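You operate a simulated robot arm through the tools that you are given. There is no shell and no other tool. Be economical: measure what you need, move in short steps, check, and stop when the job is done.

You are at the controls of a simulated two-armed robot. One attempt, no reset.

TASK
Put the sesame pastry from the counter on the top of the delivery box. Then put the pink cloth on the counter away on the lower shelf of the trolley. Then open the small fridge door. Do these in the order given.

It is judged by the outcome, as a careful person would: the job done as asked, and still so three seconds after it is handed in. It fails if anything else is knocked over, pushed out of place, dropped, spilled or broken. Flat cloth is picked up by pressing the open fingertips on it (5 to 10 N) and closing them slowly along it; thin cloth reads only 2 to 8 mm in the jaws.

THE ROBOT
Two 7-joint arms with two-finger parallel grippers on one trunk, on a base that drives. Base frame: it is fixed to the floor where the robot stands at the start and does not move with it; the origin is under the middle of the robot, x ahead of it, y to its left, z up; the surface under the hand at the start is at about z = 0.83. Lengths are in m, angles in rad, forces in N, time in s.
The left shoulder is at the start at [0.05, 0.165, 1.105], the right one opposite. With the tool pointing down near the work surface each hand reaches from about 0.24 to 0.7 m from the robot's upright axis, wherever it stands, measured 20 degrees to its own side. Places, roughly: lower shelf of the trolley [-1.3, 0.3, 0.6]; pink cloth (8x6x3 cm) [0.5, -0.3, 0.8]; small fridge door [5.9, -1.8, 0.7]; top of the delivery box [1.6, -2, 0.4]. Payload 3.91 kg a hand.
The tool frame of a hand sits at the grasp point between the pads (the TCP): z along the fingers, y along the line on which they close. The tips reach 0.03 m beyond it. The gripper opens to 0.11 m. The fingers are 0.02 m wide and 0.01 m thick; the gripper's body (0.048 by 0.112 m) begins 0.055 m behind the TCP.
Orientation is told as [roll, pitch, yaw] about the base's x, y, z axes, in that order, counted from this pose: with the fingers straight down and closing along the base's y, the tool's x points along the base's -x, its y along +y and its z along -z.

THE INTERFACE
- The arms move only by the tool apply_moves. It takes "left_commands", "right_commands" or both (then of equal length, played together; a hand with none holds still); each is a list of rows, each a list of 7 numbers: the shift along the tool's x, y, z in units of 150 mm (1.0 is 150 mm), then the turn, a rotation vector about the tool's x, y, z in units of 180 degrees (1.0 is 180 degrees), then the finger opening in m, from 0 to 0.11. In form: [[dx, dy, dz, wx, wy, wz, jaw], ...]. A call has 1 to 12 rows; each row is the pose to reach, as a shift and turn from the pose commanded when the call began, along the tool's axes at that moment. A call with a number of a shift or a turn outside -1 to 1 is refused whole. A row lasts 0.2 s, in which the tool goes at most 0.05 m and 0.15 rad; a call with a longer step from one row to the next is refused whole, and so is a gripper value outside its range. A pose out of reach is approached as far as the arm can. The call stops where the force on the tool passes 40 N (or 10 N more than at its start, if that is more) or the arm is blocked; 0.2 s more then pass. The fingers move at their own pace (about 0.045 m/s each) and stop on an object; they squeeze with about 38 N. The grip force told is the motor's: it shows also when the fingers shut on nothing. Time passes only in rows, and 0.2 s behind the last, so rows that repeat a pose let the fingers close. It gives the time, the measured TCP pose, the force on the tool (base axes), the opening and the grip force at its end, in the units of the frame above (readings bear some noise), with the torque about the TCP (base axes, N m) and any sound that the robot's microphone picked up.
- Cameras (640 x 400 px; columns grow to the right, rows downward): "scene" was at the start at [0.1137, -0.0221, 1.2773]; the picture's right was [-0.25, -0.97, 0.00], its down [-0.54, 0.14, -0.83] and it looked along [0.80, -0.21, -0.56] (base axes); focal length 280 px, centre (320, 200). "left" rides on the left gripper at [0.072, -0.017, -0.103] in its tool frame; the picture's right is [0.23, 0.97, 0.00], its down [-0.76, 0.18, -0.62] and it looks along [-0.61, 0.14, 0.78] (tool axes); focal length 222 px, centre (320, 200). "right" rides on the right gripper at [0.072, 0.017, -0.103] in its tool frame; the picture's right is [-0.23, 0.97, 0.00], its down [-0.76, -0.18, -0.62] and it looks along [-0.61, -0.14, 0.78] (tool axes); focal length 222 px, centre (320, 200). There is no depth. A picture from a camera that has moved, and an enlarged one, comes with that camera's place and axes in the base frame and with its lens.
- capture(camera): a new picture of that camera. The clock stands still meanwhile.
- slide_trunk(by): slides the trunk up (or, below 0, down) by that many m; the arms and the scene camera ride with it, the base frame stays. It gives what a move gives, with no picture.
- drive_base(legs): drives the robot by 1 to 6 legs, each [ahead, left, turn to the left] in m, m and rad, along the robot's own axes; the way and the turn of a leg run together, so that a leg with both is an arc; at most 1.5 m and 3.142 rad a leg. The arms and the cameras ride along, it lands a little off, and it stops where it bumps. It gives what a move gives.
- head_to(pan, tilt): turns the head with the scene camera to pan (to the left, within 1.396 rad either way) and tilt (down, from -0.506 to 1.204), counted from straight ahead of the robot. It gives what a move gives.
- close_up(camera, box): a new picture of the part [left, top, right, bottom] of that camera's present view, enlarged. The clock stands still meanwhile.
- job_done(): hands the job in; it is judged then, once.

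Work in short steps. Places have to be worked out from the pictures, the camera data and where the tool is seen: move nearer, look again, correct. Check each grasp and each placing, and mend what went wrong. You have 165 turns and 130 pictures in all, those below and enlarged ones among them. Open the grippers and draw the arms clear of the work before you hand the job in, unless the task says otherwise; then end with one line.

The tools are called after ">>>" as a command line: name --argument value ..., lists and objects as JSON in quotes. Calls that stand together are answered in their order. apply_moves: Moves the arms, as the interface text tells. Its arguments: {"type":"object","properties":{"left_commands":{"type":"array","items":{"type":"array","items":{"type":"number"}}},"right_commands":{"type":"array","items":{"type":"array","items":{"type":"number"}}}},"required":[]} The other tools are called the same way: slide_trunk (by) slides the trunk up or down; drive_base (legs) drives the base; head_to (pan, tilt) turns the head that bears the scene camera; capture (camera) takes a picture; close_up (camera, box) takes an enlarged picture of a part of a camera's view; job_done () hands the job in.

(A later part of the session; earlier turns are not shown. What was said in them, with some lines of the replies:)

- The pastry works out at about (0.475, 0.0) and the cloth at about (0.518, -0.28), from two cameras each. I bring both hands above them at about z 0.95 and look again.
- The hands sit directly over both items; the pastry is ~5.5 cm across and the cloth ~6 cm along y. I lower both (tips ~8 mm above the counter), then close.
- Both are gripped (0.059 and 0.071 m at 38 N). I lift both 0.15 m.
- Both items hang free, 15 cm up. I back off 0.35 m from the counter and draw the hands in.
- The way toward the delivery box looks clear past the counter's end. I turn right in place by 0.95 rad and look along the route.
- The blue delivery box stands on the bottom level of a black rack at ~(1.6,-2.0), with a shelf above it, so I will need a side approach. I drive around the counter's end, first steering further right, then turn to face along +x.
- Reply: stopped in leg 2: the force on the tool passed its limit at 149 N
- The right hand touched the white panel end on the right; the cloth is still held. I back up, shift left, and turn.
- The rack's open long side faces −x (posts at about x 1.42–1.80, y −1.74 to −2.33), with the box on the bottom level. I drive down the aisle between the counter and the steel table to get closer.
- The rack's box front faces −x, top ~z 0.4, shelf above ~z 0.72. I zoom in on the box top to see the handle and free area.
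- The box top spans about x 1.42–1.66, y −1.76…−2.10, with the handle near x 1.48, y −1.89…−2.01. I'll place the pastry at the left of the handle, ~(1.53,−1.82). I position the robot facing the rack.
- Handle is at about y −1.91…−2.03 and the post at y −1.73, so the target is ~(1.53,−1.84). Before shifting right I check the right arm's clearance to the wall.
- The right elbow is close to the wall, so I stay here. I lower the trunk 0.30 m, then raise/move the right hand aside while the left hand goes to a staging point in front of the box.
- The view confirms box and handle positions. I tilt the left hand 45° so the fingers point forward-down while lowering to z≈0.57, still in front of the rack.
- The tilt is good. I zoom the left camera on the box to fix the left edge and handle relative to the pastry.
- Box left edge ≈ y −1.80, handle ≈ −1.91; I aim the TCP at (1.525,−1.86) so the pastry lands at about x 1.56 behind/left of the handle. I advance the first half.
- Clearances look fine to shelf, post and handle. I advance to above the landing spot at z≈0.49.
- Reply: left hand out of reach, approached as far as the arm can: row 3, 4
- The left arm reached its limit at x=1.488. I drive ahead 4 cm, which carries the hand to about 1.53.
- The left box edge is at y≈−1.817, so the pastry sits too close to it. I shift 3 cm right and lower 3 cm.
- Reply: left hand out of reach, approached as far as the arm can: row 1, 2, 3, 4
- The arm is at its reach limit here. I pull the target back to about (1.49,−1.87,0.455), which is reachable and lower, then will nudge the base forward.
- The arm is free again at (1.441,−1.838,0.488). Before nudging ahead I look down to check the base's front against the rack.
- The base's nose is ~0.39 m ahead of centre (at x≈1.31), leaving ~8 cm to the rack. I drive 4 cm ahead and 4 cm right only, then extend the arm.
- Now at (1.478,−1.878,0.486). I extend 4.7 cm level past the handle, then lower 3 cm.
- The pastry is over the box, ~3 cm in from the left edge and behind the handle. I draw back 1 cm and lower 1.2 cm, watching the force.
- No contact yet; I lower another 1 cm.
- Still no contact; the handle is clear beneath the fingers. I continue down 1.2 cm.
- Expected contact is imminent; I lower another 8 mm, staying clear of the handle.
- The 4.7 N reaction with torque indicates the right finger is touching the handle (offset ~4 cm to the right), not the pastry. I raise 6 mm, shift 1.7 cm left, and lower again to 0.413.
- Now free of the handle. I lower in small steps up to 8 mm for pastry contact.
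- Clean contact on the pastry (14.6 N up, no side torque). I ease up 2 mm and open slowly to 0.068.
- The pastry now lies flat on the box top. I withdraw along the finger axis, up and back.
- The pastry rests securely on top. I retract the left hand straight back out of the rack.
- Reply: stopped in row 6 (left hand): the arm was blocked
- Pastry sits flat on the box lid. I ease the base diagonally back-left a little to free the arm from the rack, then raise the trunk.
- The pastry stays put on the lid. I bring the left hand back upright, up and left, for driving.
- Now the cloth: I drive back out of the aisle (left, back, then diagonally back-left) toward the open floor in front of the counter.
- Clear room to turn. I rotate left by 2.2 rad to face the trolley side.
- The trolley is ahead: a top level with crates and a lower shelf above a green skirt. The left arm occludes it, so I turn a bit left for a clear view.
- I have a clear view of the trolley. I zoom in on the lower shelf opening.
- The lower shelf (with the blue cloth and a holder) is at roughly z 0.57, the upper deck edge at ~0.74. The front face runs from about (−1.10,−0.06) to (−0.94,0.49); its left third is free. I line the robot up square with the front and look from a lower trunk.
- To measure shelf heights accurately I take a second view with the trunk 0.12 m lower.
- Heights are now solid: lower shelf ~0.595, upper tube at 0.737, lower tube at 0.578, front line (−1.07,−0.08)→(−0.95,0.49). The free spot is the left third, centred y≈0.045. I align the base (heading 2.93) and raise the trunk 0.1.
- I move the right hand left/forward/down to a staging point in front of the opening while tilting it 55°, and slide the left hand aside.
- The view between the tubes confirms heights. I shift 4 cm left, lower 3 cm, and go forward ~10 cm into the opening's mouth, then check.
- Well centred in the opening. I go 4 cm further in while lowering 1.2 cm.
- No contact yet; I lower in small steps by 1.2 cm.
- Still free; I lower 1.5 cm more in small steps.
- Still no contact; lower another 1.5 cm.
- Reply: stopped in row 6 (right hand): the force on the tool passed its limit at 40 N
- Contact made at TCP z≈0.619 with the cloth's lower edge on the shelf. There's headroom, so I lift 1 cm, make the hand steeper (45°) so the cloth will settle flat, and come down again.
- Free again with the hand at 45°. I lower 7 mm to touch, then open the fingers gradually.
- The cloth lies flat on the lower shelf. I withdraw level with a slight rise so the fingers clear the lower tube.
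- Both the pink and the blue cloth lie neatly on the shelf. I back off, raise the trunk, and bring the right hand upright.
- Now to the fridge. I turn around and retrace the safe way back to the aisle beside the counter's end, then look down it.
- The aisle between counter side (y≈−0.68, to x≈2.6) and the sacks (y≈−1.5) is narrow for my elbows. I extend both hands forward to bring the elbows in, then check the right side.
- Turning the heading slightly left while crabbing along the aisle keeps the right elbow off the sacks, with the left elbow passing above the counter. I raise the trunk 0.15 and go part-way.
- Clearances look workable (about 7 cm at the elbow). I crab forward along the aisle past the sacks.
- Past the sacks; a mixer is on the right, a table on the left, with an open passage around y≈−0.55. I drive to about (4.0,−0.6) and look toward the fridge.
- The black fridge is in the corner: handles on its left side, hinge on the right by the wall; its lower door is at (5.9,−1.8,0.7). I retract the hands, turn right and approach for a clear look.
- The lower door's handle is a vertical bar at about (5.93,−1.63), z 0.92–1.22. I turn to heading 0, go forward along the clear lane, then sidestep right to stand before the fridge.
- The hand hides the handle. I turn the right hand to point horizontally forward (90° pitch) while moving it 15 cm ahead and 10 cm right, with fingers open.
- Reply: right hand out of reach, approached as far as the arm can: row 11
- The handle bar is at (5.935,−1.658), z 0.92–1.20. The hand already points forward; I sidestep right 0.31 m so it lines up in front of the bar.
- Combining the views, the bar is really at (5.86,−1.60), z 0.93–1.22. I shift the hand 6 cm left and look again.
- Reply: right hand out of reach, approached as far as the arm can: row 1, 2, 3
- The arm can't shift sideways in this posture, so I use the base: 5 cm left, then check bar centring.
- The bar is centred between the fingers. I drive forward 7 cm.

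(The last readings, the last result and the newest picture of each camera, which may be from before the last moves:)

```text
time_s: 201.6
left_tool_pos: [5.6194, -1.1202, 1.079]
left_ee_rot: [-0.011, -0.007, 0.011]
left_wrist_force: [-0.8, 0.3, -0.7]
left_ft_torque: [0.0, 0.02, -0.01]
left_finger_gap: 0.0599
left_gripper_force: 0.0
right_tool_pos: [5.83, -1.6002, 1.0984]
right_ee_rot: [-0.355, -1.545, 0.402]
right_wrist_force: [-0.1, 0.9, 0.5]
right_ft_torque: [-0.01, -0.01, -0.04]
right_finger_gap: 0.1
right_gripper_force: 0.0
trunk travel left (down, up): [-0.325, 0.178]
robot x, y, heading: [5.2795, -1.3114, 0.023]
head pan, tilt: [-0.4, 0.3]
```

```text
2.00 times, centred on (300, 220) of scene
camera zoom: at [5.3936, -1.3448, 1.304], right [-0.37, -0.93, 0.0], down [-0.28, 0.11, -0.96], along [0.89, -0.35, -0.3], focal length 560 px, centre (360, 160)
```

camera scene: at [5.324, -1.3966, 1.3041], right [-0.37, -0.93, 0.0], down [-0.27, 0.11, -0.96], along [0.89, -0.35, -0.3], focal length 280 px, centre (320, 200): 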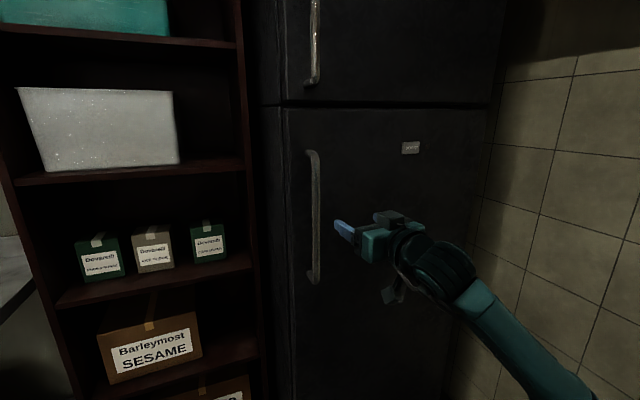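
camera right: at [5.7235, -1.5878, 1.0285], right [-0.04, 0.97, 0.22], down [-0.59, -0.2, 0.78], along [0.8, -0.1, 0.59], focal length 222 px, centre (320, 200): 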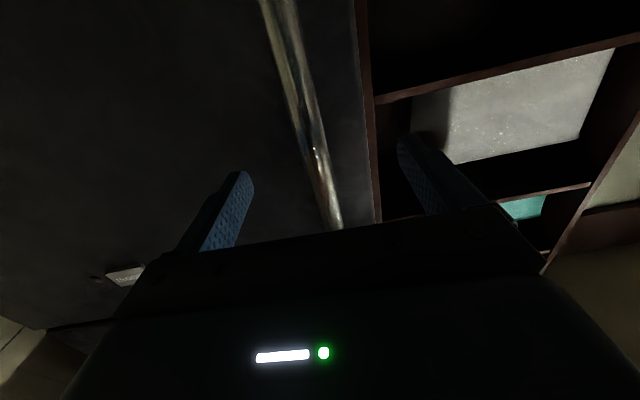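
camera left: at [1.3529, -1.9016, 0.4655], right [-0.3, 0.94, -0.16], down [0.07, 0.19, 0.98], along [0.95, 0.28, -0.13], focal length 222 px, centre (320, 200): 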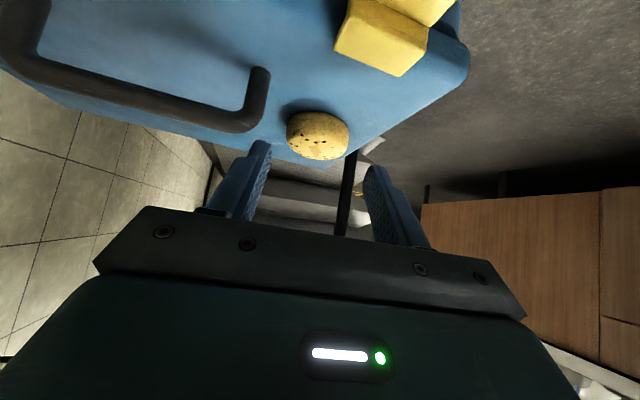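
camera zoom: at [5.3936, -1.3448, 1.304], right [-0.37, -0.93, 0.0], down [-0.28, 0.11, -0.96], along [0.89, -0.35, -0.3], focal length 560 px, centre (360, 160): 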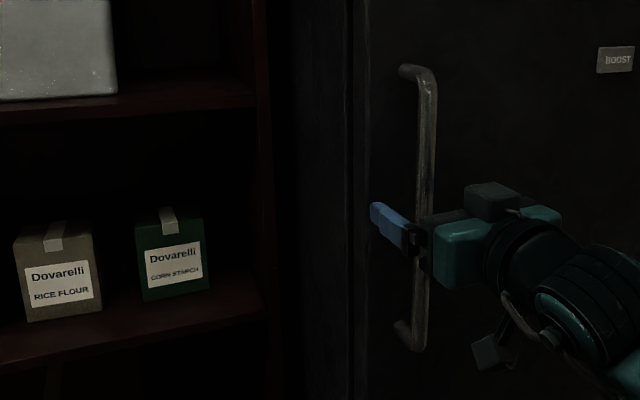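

The bar is at x≈5.864, right at the fingertips, and the door surface at ~5.92. I move 3 cm further and close the fingers on the bar.

>>> drive_base --legs '[[0.028, 0, 0]]'

>>> apply_moves --right_commands '[[0, 0, 0, 0, 0, 0, 0.08], [0, 0, 0, 0, 0, 0, 0.06], [0, 0, 0, 0, 0, 0, 0.04], [0, 0, 0, 0, 0, 0, 0.02], [0, 0, 0, 0, 0, 0, 0.01], [0, 0, 0, 0, 0, 0, 0.0], [0, 0, 0, 0, 0, 0, 0.0]]'

>>> capture --camera "right"

```text
time_s: 202.4
left_tool_pos: [5.6465, -1.1203, 1.0775]
left_ee_rot: [-0.01, -0.007, 0.012]
left_wrist_force: [-0.4, -0.2, -0.3]
left_ft_torque: [0.04, 0.01, 0.0]
left_finger_gap: 0.0599
left_gripper_force: 0.0
right_tool_pos: [5.8586, -1.5979, 1.0988]
right_ee_rot: [-0.351, -1.544, 0.402]
right_wrist_force: [0.6, 0.8, -0.2]
right_ft_torque: [0.01, 0.0, 0.03]
right_finger_gap: 0.0999
right_gripper_force: 0.1
trunk travel left (down, up): [-0.325, 0.178]
robot x, y, heading: [5.3066, -1.3072, 0.027]
head pan, tilt: [-0.4, 0.3]
```

```text
time_s: 204.0
left_tool_pos: [5.6468, -1.1217, 1.0797]
left_ee_rot: [-0.009, -0.008, 0.012]
left_wrist_force: [-0.1, -0.2, 0.0]
left_ft_torque: [-0.02, -0.01, 0.0]
left_finger_gap: 0.0599
left_gripper_force: 0.1
right_tool_pos: [5.8571, -1.6002, 1.099]
right_ee_rot: [-0.285, -1.548, 0.335]
right_wrist_force: [1.7, -7.2, 1.3]
right_ft_torque: [0.65, 0.17, -0.14]
right_finger_gap: 0.0187
right_gripper_force: 44.7
trunk travel left (down, up): [-0.325, 0.178]
robot x, y, heading: [5.305, -1.3115, 0.022]
head pan, tilt: [-0.4, 0.3]
```

```text
48 pictures are left
camera right: at [5.7512, -1.5882, 1.0289], right [-0.04, 0.97, 0.22], down [-0.6, -0.2, 0.78], along [0.8, -0.1, 0.59], focal length 222 px, centre (320, 200)
```

right: 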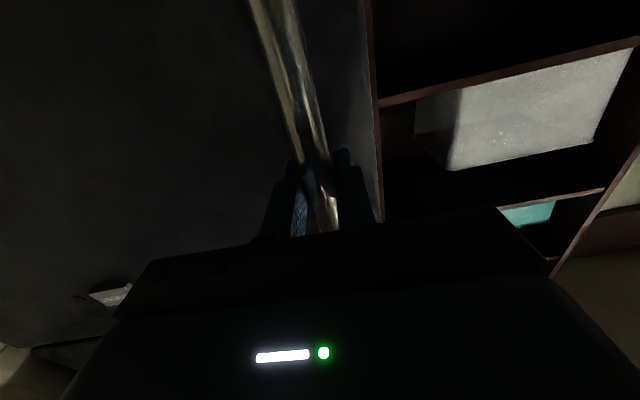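

The bar is firmly gripped (18.7 mm, 45 N). I pull by driving back 8 cm.

>>> drive_base --legs '[[-0.08, -0.005, 0]]'

>>> capture --camera "scene"

```text
time_s: 205.2
left_tool_pos: [5.5673, -1.1293, 1.0781]
left_ee_rot: [-0.011, -0.009, 0.012]
left_wrist_force: [0.3, -0.1, -0.4]
left_ft_torque: [0.01, 0.01, -0.02]
left_finger_gap: 0.06
left_gripper_force: 0.1
right_tool_pos: [5.7785, -1.6163, 1.0999]
right_ee_rot: [-0.262, -1.543, 0.285]
right_wrist_force: [1.2, -3.8, -2.5]
right_ft_torque: [0.93, -0.66, -0.39]
right_finger_gap: 0.0191
right_gripper_force: 45.2
trunk travel left (down, up): [-0.325, 0.178]
robot x, y, heading: [5.2298, -1.3202, 0.019]
head pan, tilt: [-0.4, 0.3]
stopped in leg 1: the force on the tool passed its limit at 42 N (the readings are from after the stop); the commanded pose is now the measured one
```

```text
47 pictures are left
camera scene: at [5.3416, -1.3525, 1.3039], right [-0.37, -0.93, 0.0], down [-0.28, 0.11, -0.96], along [0.89, -0.35, -0.3], focal length 280 px, centre (320, 200)
```

scene: 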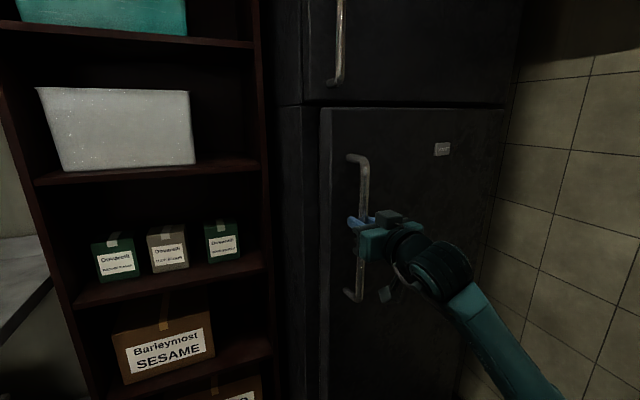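

The fridge door is opening. I continue pulling along its arc (back and slightly right).

>>> drive_base --legs '[[-0.05, -0.014, 0], [-0.05, -0.02, 0]]'

>>> capture --camera "scene"

```text
time_s: 206.6
left_tool_pos: [5.4701, -1.1663, 1.0802]
left_ee_rot: [-0.007, -0.009, 0.01]
left_wrist_force: [0.3, 0.1, 0.0]
left_ft_torque: [-0.01, 0.02, -0.01]
left_finger_gap: 0.0599
left_gripper_force: 0.0
right_tool_pos: [5.6821, -1.655, 1.0987]
right_ee_rot: [-0.341, -1.543, 0.363]
right_wrist_force: [11.6, -22.0, 5.0]
right_ft_torque: [0.54, 0.47, 0.06]
right_finger_gap: 0.0185
right_gripper_force: 45.3
trunk travel left (down, up): [-0.325, 0.178]
robot x, y, heading: [5.1291, -1.3518, 0.02]
head pan, tilt: [-0.4, 0.3]
```

```text
46 pictures are left
camera scene: at [5.2448, -1.3906, 1.3039], right [-0.37, -0.93, 0.0], down [-0.28, 0.11, -0.95], along [0.89, -0.35, -0.3], focal length 280 px, centre (320, 200)
```

scene: 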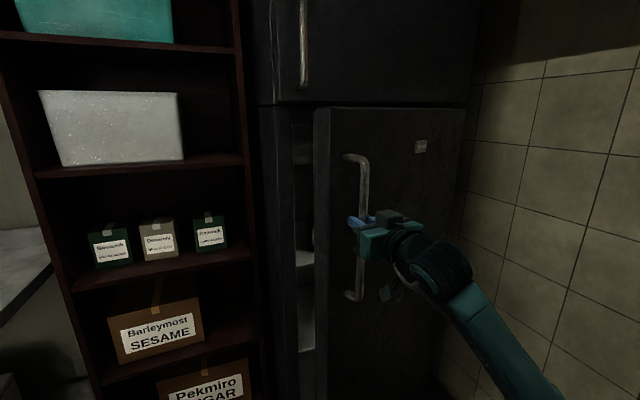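

The door is ~18° open. Now I pull with the arm itself along the arc (back, right, with a little yaw).

>>> apply_moves --right_commands '[[0, -0.1, -0.1, -0.012, 0, 0, 0], [0, -0.18, -0.22, -0.025, 0, 0, 0], [0, -0.25, -0.34, -0.038, 0, 0, 0], [0, -0.33, -0.45, -0.05, 0, 0, 0], [0, -0.41, -0.56, -0.062, 0, 0, 0]]'

>>> capture --camera "scene"

```text
time_s: 207.8
left_tool_pos: [5.4687, -1.1635, 1.0793]
left_ee_rot: [-0.013, -0.01, 0.01]
left_wrist_force: [0.7, -0.4, 0.6]
left_ft_torque: [-0.02, 0.0, 0.02]
left_finger_gap: 0.0599
left_gripper_force: 0.0
right_tool_pos: [5.5975, -1.7107, 1.0984]
right_ee_rot: [-0.172, -1.532, 0.4]
right_wrist_force: [-19.0, 23.8, -22.5]
right_ft_torque: [0.37, -0.04, 0.03]
right_finger_gap: 0.0191
right_gripper_force: 45.2
trunk travel left (down, up): [-0.325, 0.178]
robot x, y, heading: [5.131, -1.3508, 0.02]
head pan, tilt: [-0.4, 0.3]
```

```text
45 pictures are left
camera scene: at [5.2425, -1.3859, 1.3041], right [-0.37, -0.93, 0.0], down [-0.27, 0.11, -0.96], along [0.89, -0.35, -0.29], focal length 280 px, centre (320, 200)
```

scene: 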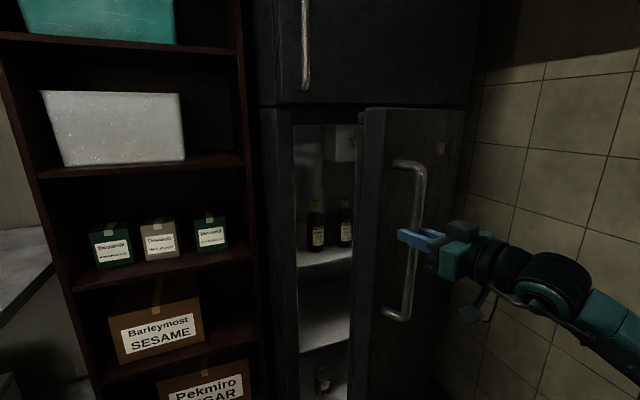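

About 30° open. I continue with the arm along the arc.

>>> apply_moves --right_commands '[[0, -0.04, -0.12, -0.012, 0, 0, 0], [0, -0.08, -0.25, -0.024, 0, 0, 0], [0, -0.13, -0.38, -0.036, 0, 0, 0], [0, -0.18, -0.5, -0.047, 0, 0, 0], [0, -0.23, -0.635, -0.058, 0, 0, 0]]'

>>> capture --camera "scene"

```text
time_s: 208.5
left_tool_pos: [5.4716, -1.1648, 1.0794]
left_ee_rot: [-0.011, -0.01, 0.01]
left_wrist_force: [-0.2, 0.7, 0.0]
left_ft_torque: [0.01, 0.02, -0.02]
left_finger_gap: 0.06
left_gripper_force: 0.0
right_tool_pos: [5.5681, -1.7355, 1.1036]
right_ee_rot: [-0.009, -1.535, 0.296]
right_wrist_force: [0.1, -2.8, -4.5]
right_ft_torque: [0.08, -0.51, -0.34]
right_finger_gap: 0.0186
right_gripper_force: 44.8
right hand out of reach, approached as far as the arm can: row 3
trunk travel left (down, up): [-0.325, 0.178]
robot x, y, heading: [5.1276, -1.3549, 0.02]
head pan, tilt: [-0.4, 0.3]
stopped in row 3 (right hand): the force on the tool passed its limit at 68 N (the readings are from after the stop); the commanded pose is now the measured one
```

```text
44 pictures are left
camera scene: at [5.2441, -1.3884, 1.3045], right [-0.37, -0.93, 0.0], down [-0.27, 0.11, -0.96], along [0.89, -0.35, -0.3], focal length 280 px, centre (320, 200)
```

scene: 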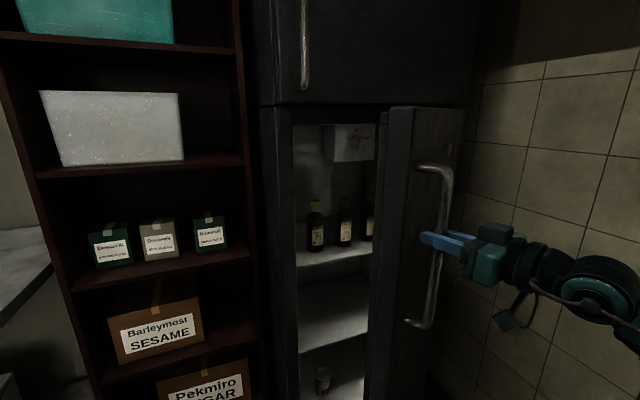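

The door is ~38° open; the arm is at its limit in this grip. I release the bar and back off, to then push the door wider from its inner side.

>>> apply_moves --right_commands '[[0, 0, 0, 0, 0, 0, 0.03], [0, 0, 0, 0, 0, 0, 0.05], [0, 0, 0, 0, 0, 0, 0.07], [0, 0, 0, 0, 0, 0, 0.08], [0, 0, 0, 0, 0, 0, 0.08]]'

>>> drive_base --legs '[[-0.13, 0.0, 0]]'

>>> capture --camera "scene"

```text
time_s: 209.7
left_tool_pos: [5.4694, -1.1647, 1.079]
left_ee_rot: [-0.012, -0.009, 0.01]
left_wrist_force: [-0.4, 0.5, -0.9]
left_ft_torque: [0.0, 0.01, -0.03]
left_finger_gap: 0.0602
left_gripper_force: 0.1
right_tool_pos: [5.5676, -1.736, 1.1045]
right_ee_rot: [-0.072, -1.538, 0.355]
right_wrist_force: [1.0, -0.6, 0.7]
right_ft_torque: [0.0, 0.02, 0.01]
right_finger_gap: 0.0799
right_gripper_force: 0.0
trunk travel left (down, up): [-0.325, 0.178]
robot x, y, heading: [5.127, -1.3565, 0.02]
head pan, tilt: [-0.4, 0.3]
```

```text
time_s: 210.9
left_tool_pos: [5.3436, -1.1669, 1.0785]
left_ee_rot: [-0.01, -0.008, 0.009]
left_wrist_force: [-0.5, 0.5, 0.5]
left_ft_torque: [-0.01, 0.0, -0.01]
left_finger_gap: 0.0599
left_gripper_force: 0.1
right_tool_pos: [5.4396, -1.7398, 1.1042]
right_ee_rot: [-0.073, -1.536, 0.358]
right_wrist_force: [0.1, -0.7, 0.8]
right_ft_torque: [0.0, 0.03, 0.01]
right_finger_gap: 0.08
right_gripper_force: 0.0
trunk travel left (down, up): [-0.325, 0.178]
robot x, y, heading: [5.0007, -1.3553, 0.019]
head pan, tilt: [-0.4, 0.3]
```

```text
43 pictures are left
camera scene: at [5.1173, -1.39, 1.304], right [-0.37, -0.93, 0.0], down [-0.28, 0.11, -0.95], along [0.89, -0.35, -0.3], focal length 280 px, centre (320, 200)
```

scene: 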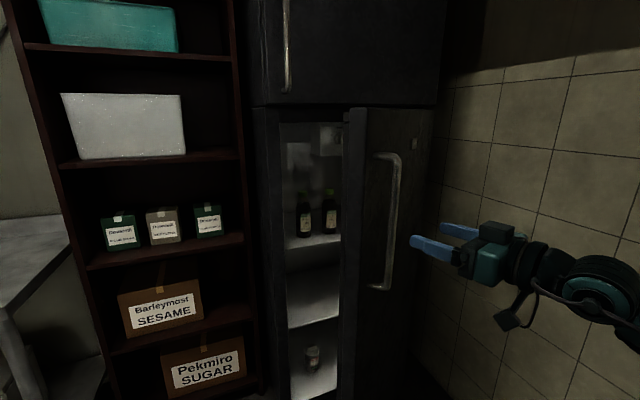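

Clear of the handle. I rotate the right hand back to pointing down, moving it left to stand in front of the opening, with fingers nearly closed.

>>> apply_moves --right_commands '[[0, 0.1, 0, 0, 0.045, 0, 0.06], [0, 0.2, 0, 0, 0.09, 0, 0.05], [0, 0.3, 0, 0, 0.135, 0, 0.04], [0, 0.4, 0, 0, 0.18, 0, 0.03], [0, 0.5, 0, 0, 0.225, 0, 0.02], [0, 0.6, 0, 0, 0.27, 0, 0.01], [0, 0.7, 0, 0, 0.315, 0, 0.01], [0, 0.8, 0, 0, 0.36, 0, 0.01], [0, 0.9, 0, 0, 0.405, 0, 0.01], [0, 1.0, 0, 0, 0.45, 0, 0.01], [0, 1.0, 0, 0, 0.488, 0, 0.01]]'

>>> capture --camera "scene"

```text
time_s: 213.3
left_tool_pos: [5.3446, -1.1665, 1.0793]
left_ee_rot: [-0.009, -0.009, 0.008]
left_wrist_force: [1.2, 0.9, 0.3]
left_ft_torque: [0.01, 0.02, 0.02]
left_finger_gap: 0.0601
left_gripper_force: 0.0
right_tool_pos: [5.3974, -1.5945, 1.1039]
right_ee_rot: [-0.003, -0.003, 0.284]
right_wrist_force: [0.3, -0.3, 0.1]
right_ft_torque: [-0.03, 0.01, 0.04]
right_finger_gap: 0.0099
right_gripper_force: 0.1
trunk travel left (down, up): [-0.325, 0.178]
robot x, y, heading: [5.0045, -1.3553, 0.018]
head pan, tilt: [-0.4, 0.3]
```

```text
42 pictures are left
camera scene: at [5.1175, -1.3901, 1.304], right [-0.37, -0.93, 0.0], down [-0.28, 0.11, -0.96], along [0.89, -0.35, -0.3], focal length 280 px, centre (320, 200)
```

scene: 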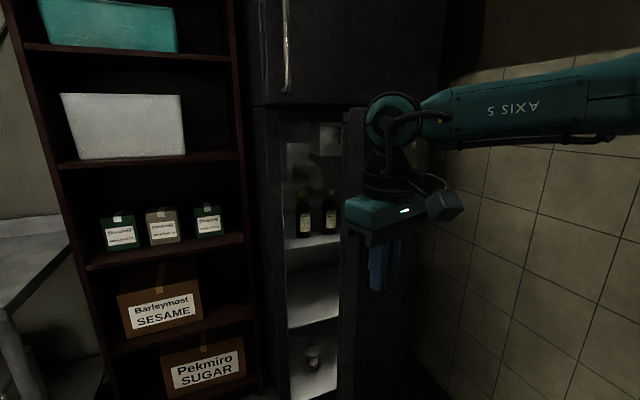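

The door edge is at about (5.57,−1.64). I move the hand left of it, then drive ahead so the hand goes inside the opening (still in front of the fridge body).

>>> apply_moves --right_commands '[[-0.17, 0.18, 0, 0, 0, 0, 0.01], [-0.34, 0.36, 0, 0, 0, 0, 0.01], [-0.507, 0.547, 0, 0, 0, 0, 0.01]]'

>>> drive_base --legs '[[0.21, 0, 0]]'

>>> capture --camera "scene"

>>> capture --camera "right"

```text
time_s: 214.1
left_tool_pos: [5.3441, -1.1672, 1.0783]
left_ee_rot: [-0.01, -0.006, 0.009]
left_wrist_force: [0.7, -0.3, 0.2]
left_ft_torque: [0.02, 0.0, 0.0]
left_finger_gap: 0.0599
left_gripper_force: 0.0
right_tool_pos: [5.4467, -1.4957, 1.1047]
right_ee_rot: [-0.003, -0.004, 0.283]
right_wrist_force: [0.4, -0.6, -0.1]
right_ft_torque: [0.01, 0.0, -0.01]
right_finger_gap: 0.0101
right_gripper_force: 0.1
trunk travel left (down, up): [-0.325, 0.178]
robot x, y, heading: [5.0008, -1.3546, 0.016]
head pan, tilt: [-0.4, 0.3]
```

```text
time_s: 215.8
left_tool_pos: [5.5508, -1.1605, 1.0791]
left_ee_rot: [-0.013, -0.009, 0.016]
left_wrist_force: [0.1, -0.8, 0.2]
left_ft_torque: [-0.01, 0.02, -0.04]
left_finger_gap: 0.0599
left_gripper_force: 0.2
right_tool_pos: [5.6557, -1.4888, 1.1054]
right_ee_rot: [-0.001, -0.006, 0.292]
right_wrist_force: [0.1, -0.5, -0.1]
right_ft_torque: [-0.01, 0.0, 0.01]
right_finger_gap: 0.01
right_gripper_force: 0.1
trunk travel left (down, up): [-0.325, 0.178]
robot x, y, heading: [5.2102, -1.3509, 0.031]
head pan, tilt: [-0.4, 0.3]
```

```text
41 pictures are left
camera scene: at [5.3261, -1.385, 1.304], right [-0.37, -0.93, 0.0], down [-0.28, 0.11, -0.96], along [0.89, -0.35, -0.3], focal length 280 px, centre (320, 200)
```

scene: 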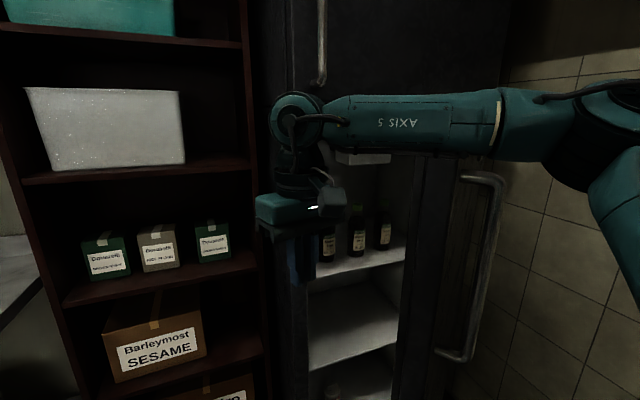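

```text
40 pictures are left
camera right: at [5.5806, -1.4928, 1.2079], right [-0.06, 1.0, 0.0], down [0.78, 0.05, 0.63], along [0.63, 0.04, -0.78], focal length 222 px, centre (320, 200)
```

right: 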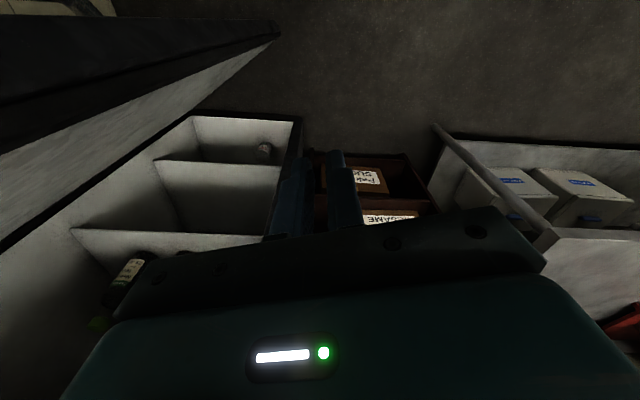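

The forearm is at the door's top height, so I raise the trunk 0.12 to let it pass above the door while the fingers still overlap the door's upper part; then strafe right to the inner face.

>>> slide_trunk --by 0.12

>>> capture --camera "scene"

```text
time_s: 217.3
left_tool_pos: [5.5513, -1.1604, 1.1981]
left_ee_rot: [-0.01, -0.008, 0.015]
left_wrist_force: [-0.7, -1.3, -0.2]
left_ft_torque: [0.04, -0.01, -0.01]
left_finger_gap: 0.06
left_gripper_force: 0.0
right_tool_pos: [5.6549, -1.4876, 1.2244]
right_ee_rot: [-0.001, -0.006, 0.29]
right_wrist_force: [0.3, -0.5, 0.6]
right_ft_torque: [0.0, 0.04, 0.01]
right_finger_gap: 0.0098
right_gripper_force: 0.1
trunk travel left (down, up): [-0.445, 0.058]
robot x, y, heading: [5.209, -1.3537, 0.027]
head pan, tilt: [-0.4, 0.3]
```

```text
39 pictures are left
camera scene: at [5.3256, -1.385, 1.424], right [-0.37, -0.93, 0.0], down [-0.28, 0.11, -0.96], along [0.89, -0.35, -0.3], focal length 280 px, centre (320, 200)
```

scene: 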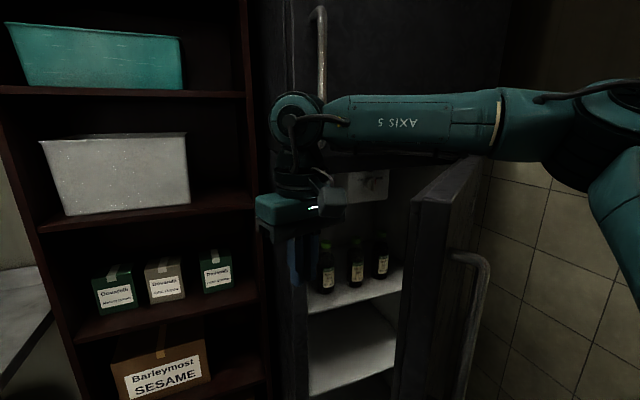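

The forearm now clears the door top (1.32) by ~5 cm. I strafe right 17 cm to bring the fingers to the door's inner face.

>>> drive_base --legs '[[0, -0.17, 0]]'

>>> capture --camera "scene"

>>> capture --camera "right"

```text
time_s: 219.4
left_tool_pos: [5.555, -1.3315, 1.1986]
left_ee_rot: [-0.01, -0.008, 0.018]
left_wrist_force: [0.2, -0.3, 0.6]
left_ft_torque: [-0.04, 0.01, -0.01]
left_finger_gap: 0.0598
left_gripper_force: 0.1
right_tool_pos: [5.6592, -1.6608, 1.2247]
right_ee_rot: [-0.002, -0.006, 0.29]
right_wrist_force: [0.1, -0.6, 1.0]
right_ft_torque: [-0.01, -0.02, 0.02]
right_finger_gap: 0.01
right_gripper_force: 0.1
trunk travel left (down, up): [-0.445, 0.058]
robot x, y, heading: [5.2144, -1.5242, 0.029]
head pan, tilt: [-0.4, 0.3]
```

```text
38 pictures are left
camera scene: at [5.33, -1.5566, 1.4241], right [-0.36, -0.93, 0.0], down [-0.28, 0.11, -0.96], along [0.89, -0.35, -0.3], focal length 280 px, centre (320, 200)
```

scene: 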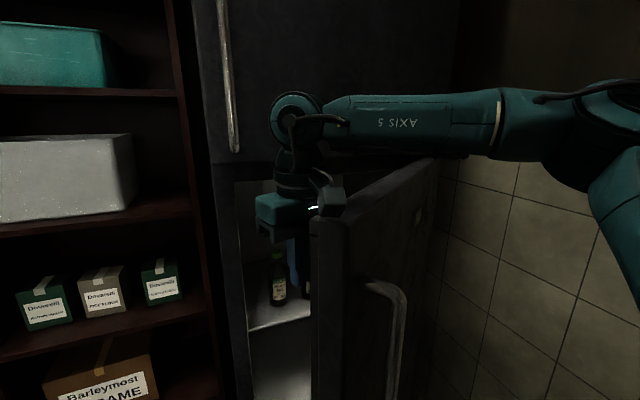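

```text
37 pictures are left
camera right: at [5.5847, -1.6642, 1.3282], right [-0.06, 1.0, 0.0], down [0.78, 0.05, 0.63], along [0.63, 0.04, -0.78], focal length 222 px, centre (320, 200)
```

right: 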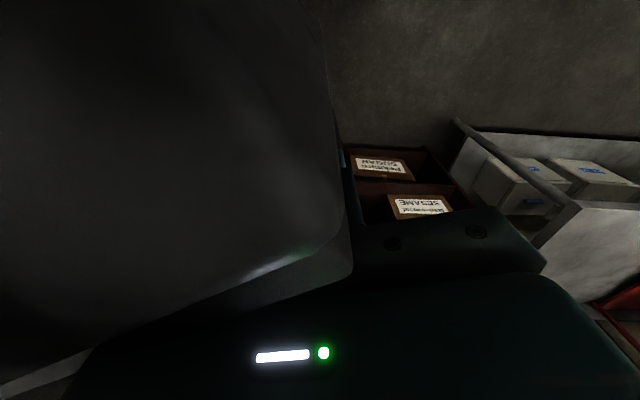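

The camera mount sits just above the door's top, so I raise the trunk 4 cm more. Then I sweep by turning the robot right by 0.35 rad, so the fingers push the inner face outward.

>>> slide_trunk --by 0.04

>>> drive_base --legs '[[0, 0, -0.35]]'

>>> capture --camera "scene"

```text
time_s: 220.2
left_tool_pos: [5.5544, -1.331, 1.2387]
left_ee_rot: [-0.012, -0.008, 0.017]
left_wrist_force: [0.5, 0.2, -0.2]
left_ft_torque: [0.0, 0.0, -0.01]
left_finger_gap: 0.0601
left_gripper_force: 0.0
right_tool_pos: [5.6606, -1.6611, 1.2657]
right_ee_rot: [-0.002, -0.005, 0.292]
right_wrist_force: [-0.3, 0.2, 0.0]
right_ft_torque: [0.03, -0.01, 0.0]
right_finger_gap: 0.0106
right_gripper_force: 0.1
trunk travel left (down, up): [-0.485, 0.018]
robot x, y, heading: [5.2156, -1.524, 0.028]
head pan, tilt: [-0.4, 0.3]
```

```text
time_s: 221.8
left_tool_pos: [5.6001, -1.462, 1.2388]
left_ee_rot: [-0.011, -0.008, -0.339]
left_wrist_force: [-0.7, 0.2, -0.2]
left_ft_torque: [0.03, 0.01, 0.04]
left_finger_gap: 0.0602
left_gripper_force: 0.1
right_tool_pos: [5.5845, -1.8059, 1.2654]
right_ee_rot: [-0.002, -0.006, -0.065]
right_wrist_force: [0.0, -0.4, 0.0]
right_ft_torque: [0.0, -0.01, -0.01]
right_finger_gap: 0.0103
right_gripper_force: 0.0
trunk travel left (down, up): [-0.485, 0.018]
robot x, y, heading: [5.219, -1.5261, -0.329]
head pan, tilt: [-0.4, 0.3]
```

```text
36 pictures are left
camera scene: at [5.3111, -1.5948, 1.4641], right [-0.66, -0.75, 0.0], down [-0.22, 0.2, -0.96], along [0.71, -0.64, -0.3], focal length 280 px, centre (320, 200)
```

scene: 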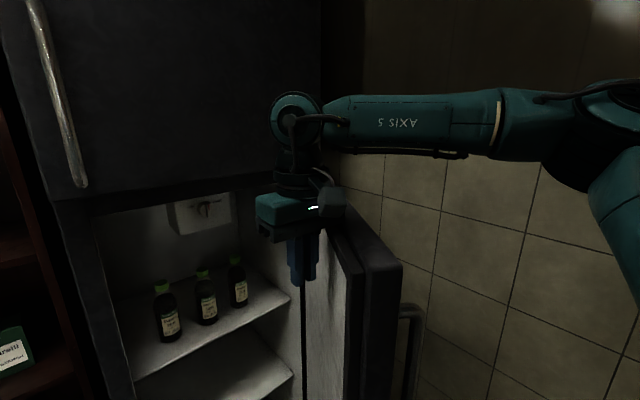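

The door swings further with the push. I continue turning right another 0.35 rad.

>>> drive_base --legs '[[0, 0, -0.35]]'

>>> capture --camera "scene"

```text
time_s: 223.2
left_tool_pos: [5.5975, -1.5988, 1.2393]
left_ee_rot: [-0.008, -0.007, -0.693]
left_wrist_force: [0.0, 0.1, 0.3]
left_ft_torque: [-0.03, 0.0, -0.04]
left_finger_gap: 0.06
left_gripper_force: 0.0
right_tool_pos: [5.4632, -1.917, 1.2643]
right_ee_rot: [-0.001, -0.005, -0.418]
right_wrist_force: [-0.2, 0.0, -0.1]
right_ft_torque: [-0.02, -0.03, -0.01]
right_finger_gap: 0.0102
right_gripper_force: 0.0
trunk travel left (down, up): [-0.485, 0.018]
robot x, y, heading: [5.2117, -1.524, -0.686]
head pan, tilt: [-0.4, 0.3]
```

```text
35 pictures are left
camera scene: at [5.2801, -1.6241, 1.4641], right [-0.88, -0.47, 0.0], down [-0.14, 0.26, -0.96], along [0.45, -0.84, -0.3], focal length 280 px, centre (320, 200)
```

scene: 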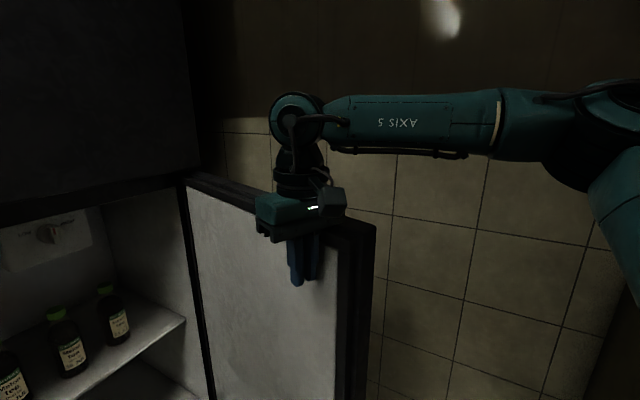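

The door is about 65° open. One more small turn of 0.15 for margin.

>>> drive_base --legs '[[0, 0, -0.15]]'

>>> capture --camera "scene"

```text
time_s: 224.3
left_tool_pos: [5.5817, -1.6559, 1.2394]
left_ee_rot: [-0.009, -0.009, -0.843]
left_wrist_force: [-0.5, 0.9, -0.2]
left_ft_torque: [0.03, 0.02, 0.01]
left_finger_gap: 0.06
left_gripper_force: 0.1
right_tool_pos: [5.4012, -1.9493, 1.2652]
right_ee_rot: [-0.001, -0.005, -0.568]
right_wrist_force: [0.6, 0.8, -0.2]
right_ft_torque: [0.02, 0.02, 0.01]
right_finger_gap: 0.0099
right_gripper_force: 0.0
trunk travel left (down, up): [-0.485, 0.018]
robot x, y, heading: [5.2116, -1.52, -0.837]
head pan, tilt: [-0.4, 0.3]
```

```text
34 pictures are left
camera scene: at [5.2641, -1.633, 1.4641], right [-0.94, -0.33, 0.0], down [-0.1, 0.28, -0.96], along [0.32, -0.9, -0.3], focal length 280 px, centre (320, 200)
```

scene: 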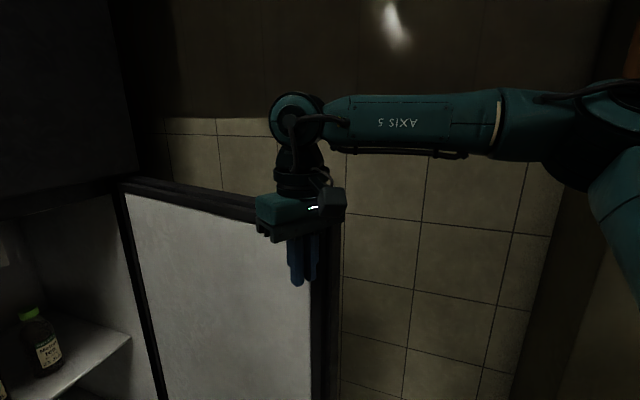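

The door stands ~70° open. I lift the hand 15 cm so it clears the door top entirely, then turn away and back off.

>>> apply_moves --right_commands '[[0, 0.02, -0.25, 0, 0, 0, 0.01], [0, 0.02, -0.5, 0, 0, 0, 0.01], [0, 0.02, -0.75, 0, 0, 0, 0.01], [0, 0.02, -1.0, 0, 0, 0, 0.01]]'

>>> capture --camera "scene"

```text
time_s: 225.3
left_tool_pos: [5.581, -1.6535, 1.2401]
left_ee_rot: [-0.011, -0.011, -0.845]
left_wrist_force: [-0.1, 1.0, 0.5]
left_ft_torque: [0.03, -0.06, 0.03]
left_finger_gap: 0.06
left_gripper_force: 0.0
right_tool_pos: [5.3634, -1.949, 1.3995]
right_ee_rot: [-0.004, -0.006, -0.569]
right_wrist_force: [-0.4, 0.4, 0.7]
right_ft_torque: [0.0, -0.03, 0.02]
right_finger_gap: 0.0098
right_gripper_force: 0.0
right hand out of reach, approached as far as the arm can: row 2, 3, 4
trunk travel left (down, up): [-0.485, 0.018]
robot x, y, heading: [5.2167, -1.5199, -0.834]
head pan, tilt: [-0.4, 0.3]
```

```text
33 pictures are left
camera scene: at [5.2632, -1.6318, 1.4642], right [-0.94, -0.33, 0.0], down [-0.1, 0.28, -0.96], along [0.32, -0.9, -0.29], focal length 280 px, centre (320, 200)
```

scene: 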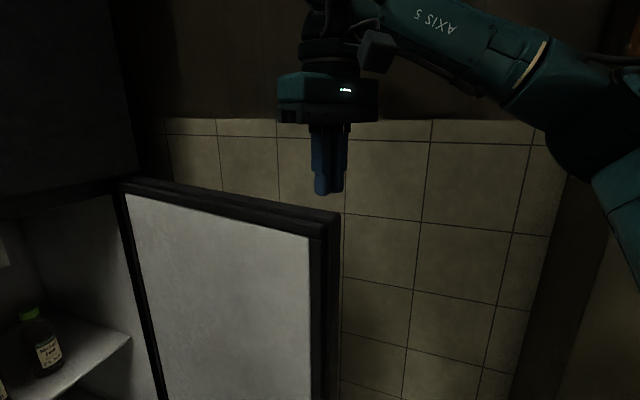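

The hand is above and free of the door. I turn back left, sidestep left away from the fridge, and look.

>>> drive_base --legs '[[0, 0, 0.8], [-0.05, 0.5, 0]]'

>>> head_to --pan -0.6 --tilt 0.35

>>> capture --camera "scene"

```text
time_s: 232.3
left_tool_pos: [5.53, -0.8516, 1.2388]
left_ee_rot: [-0.012, -0.01, -0.039]
left_wrist_force: [0.5, 0.8, 0.4]
left_ft_torque: [-0.02, -0.04, 0.04]
left_finger_gap: 0.0598
left_gripper_force: 0.1
right_tool_pos: [5.5915, -1.2126, 1.3974]
right_ee_rot: [-0.001, -0.007, 0.235]
right_wrist_force: [0.5, 0.2, 0.0]
right_ft_torque: [0.03, 0.01, -0.01]
right_finger_gap: 0.0099
right_gripper_force: 0.0
trunk travel left (down, up): [-0.485, 0.018]
robot x, y, heading: [5.1812, -1.0226, -0.03]
head pan, tilt: [-0.4, 0.3]
```

```text
time_s: 233.0
left_tool_pos: [5.5304, -0.8511, 1.2388]
left_ee_rot: [-0.011, -0.009, -0.041]
left_wrist_force: [-1.3, 0.6, 0.2]
left_ft_torque: [-0.02, 0.01, -0.01]
left_finger_gap: 0.0596
left_gripper_force: 0.1
right_tool_pos: [5.5914, -1.2114, 1.3983]
right_ee_rot: [-0.002, -0.007, 0.232]
right_wrist_force: [-1.1, 0.3, -0.8]
right_ft_torque: [0.01, 0.0, 0.01]
right_finger_gap: 0.0099
right_gripper_force: 0.0
trunk travel left (down, up): [-0.485, 0.018]
robot x, y, heading: [5.1806, -1.0272, -0.031]
head pan, tilt: [-0.6, 0.351]
```

```text
32 pictures are left
camera scene: at [5.2835, -1.0796, 1.4594], right [-0.59, -0.81, 0.0], down [-0.28, 0.2, -0.94], along [0.76, -0.55, -0.34], focal length 280 px, centre (320, 200)
```

scene: 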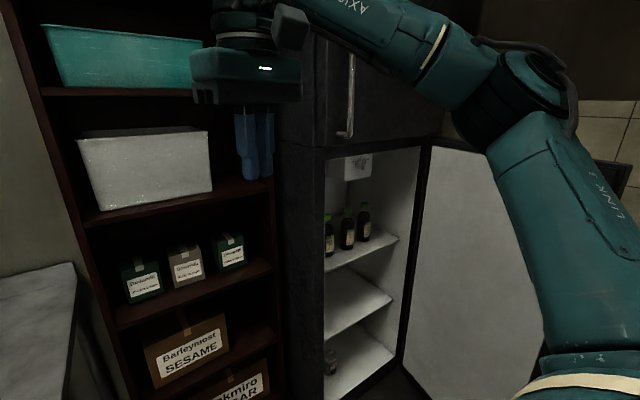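

The door stays wide open and nothing inside is disturbed. I back away a little and open both grippers.

>>> drive_base --legs '[[-0.3, 0.3, 0]]'

>>> apply_moves --left_commands '[[0, 0, 0, 0, 0, 0, 0.11], [0, 0, 0, 0, 0, 0, 0.11], [0, 0, 0, 0, 0, 0, 0.11], [0, 0, 0, 0, 0, 0, 0.11]]' --right_commands '[[0, 0, 0, 0, 0, 0, 0.11], [0, 0, 0, 0, 0, 0, 0.11], [0, 0, 0, 0, 0, 0, 0.11], [0, 0, 0, 0, 0, 0, 0.11]]'

>>> capture --camera "scene"

```text
time_s: 236.2
left_tool_pos: [5.2399, -0.5434, 1.2394]
left_ee_rot: [-0.011, -0.01, -0.038]
left_wrist_force: [0.0, 0.7, -0.1]
left_ft_torque: [0.01, 0.02, -0.01]
left_finger_gap: 0.0601
left_gripper_force: 0.0
right_tool_pos: [5.3032, -0.9045, 1.3979]
right_ee_rot: [-0.002, -0.007, 0.237]
right_wrist_force: [0.4, -0.4, -0.5]
right_ft_torque: [-0.01, 0.02, -0.01]
right_finger_gap: 0.0102
right_gripper_force: 0.0
trunk travel left (down, up): [-0.485, 0.018]
robot x, y, heading: [4.8893, -0.7157, -0.028]
head pan, tilt: [-0.6, 0.351]
```

```text
time_s: 237.2
left_tool_pos: [5.2411, -0.5439, 1.2391]
left_ee_rot: [-0.011, -0.009, -0.039]
left_wrist_force: [0.7, 0.2, 0.5]
left_ft_torque: [-0.01, 0.0, 0.03]
left_finger_gap: 0.1099
left_gripper_force: 0.1
right_tool_pos: [5.3023, -0.9037, 1.3973]
right_ee_rot: [-0.003, -0.008, 0.236]
right_wrist_force: [0.6, 0.0, -0.6]
right_ft_torque: [0.02, 0.02, -0.01]
right_finger_gap: 0.0986
right_gripper_force: 0.0
trunk travel left (down, up): [-0.485, 0.018]
robot x, y, heading: [4.8901, -0.7213, -0.026]
head pan, tilt: [-0.6, 0.351]
```

```text
31 pictures are left
camera scene: at [4.9937, -0.7717, 1.4594], right [-0.59, -0.81, 0.0], down [-0.28, 0.2, -0.94], along [0.76, -0.55, -0.34], focal length 280 px, centre (320, 200)
```

scene: 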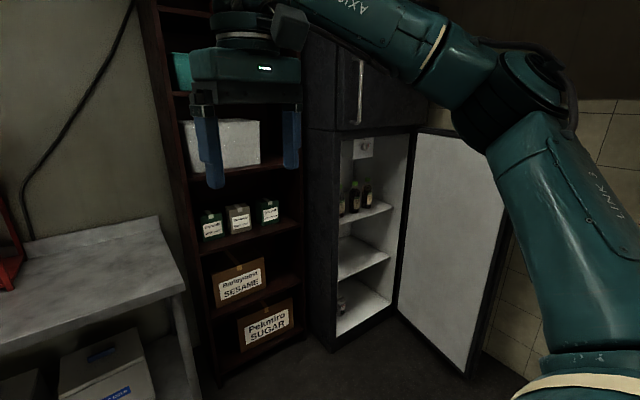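

The fridge door is wide open, the pastry and cloth are placed, both grippers are open, and the arms are clear of the work. I hand the job in.

>>> job_done

```text
The job is handed in.
```

The sesame pastry is on top of the delivery box, the pink cloth is on the trolley's lower shelf and the small fridge door is open, done in that order; I picked up the cloth early but put it away second. The right hand, holding the cloth, bumped a white panel once (149 N), with nothing visibly moved.
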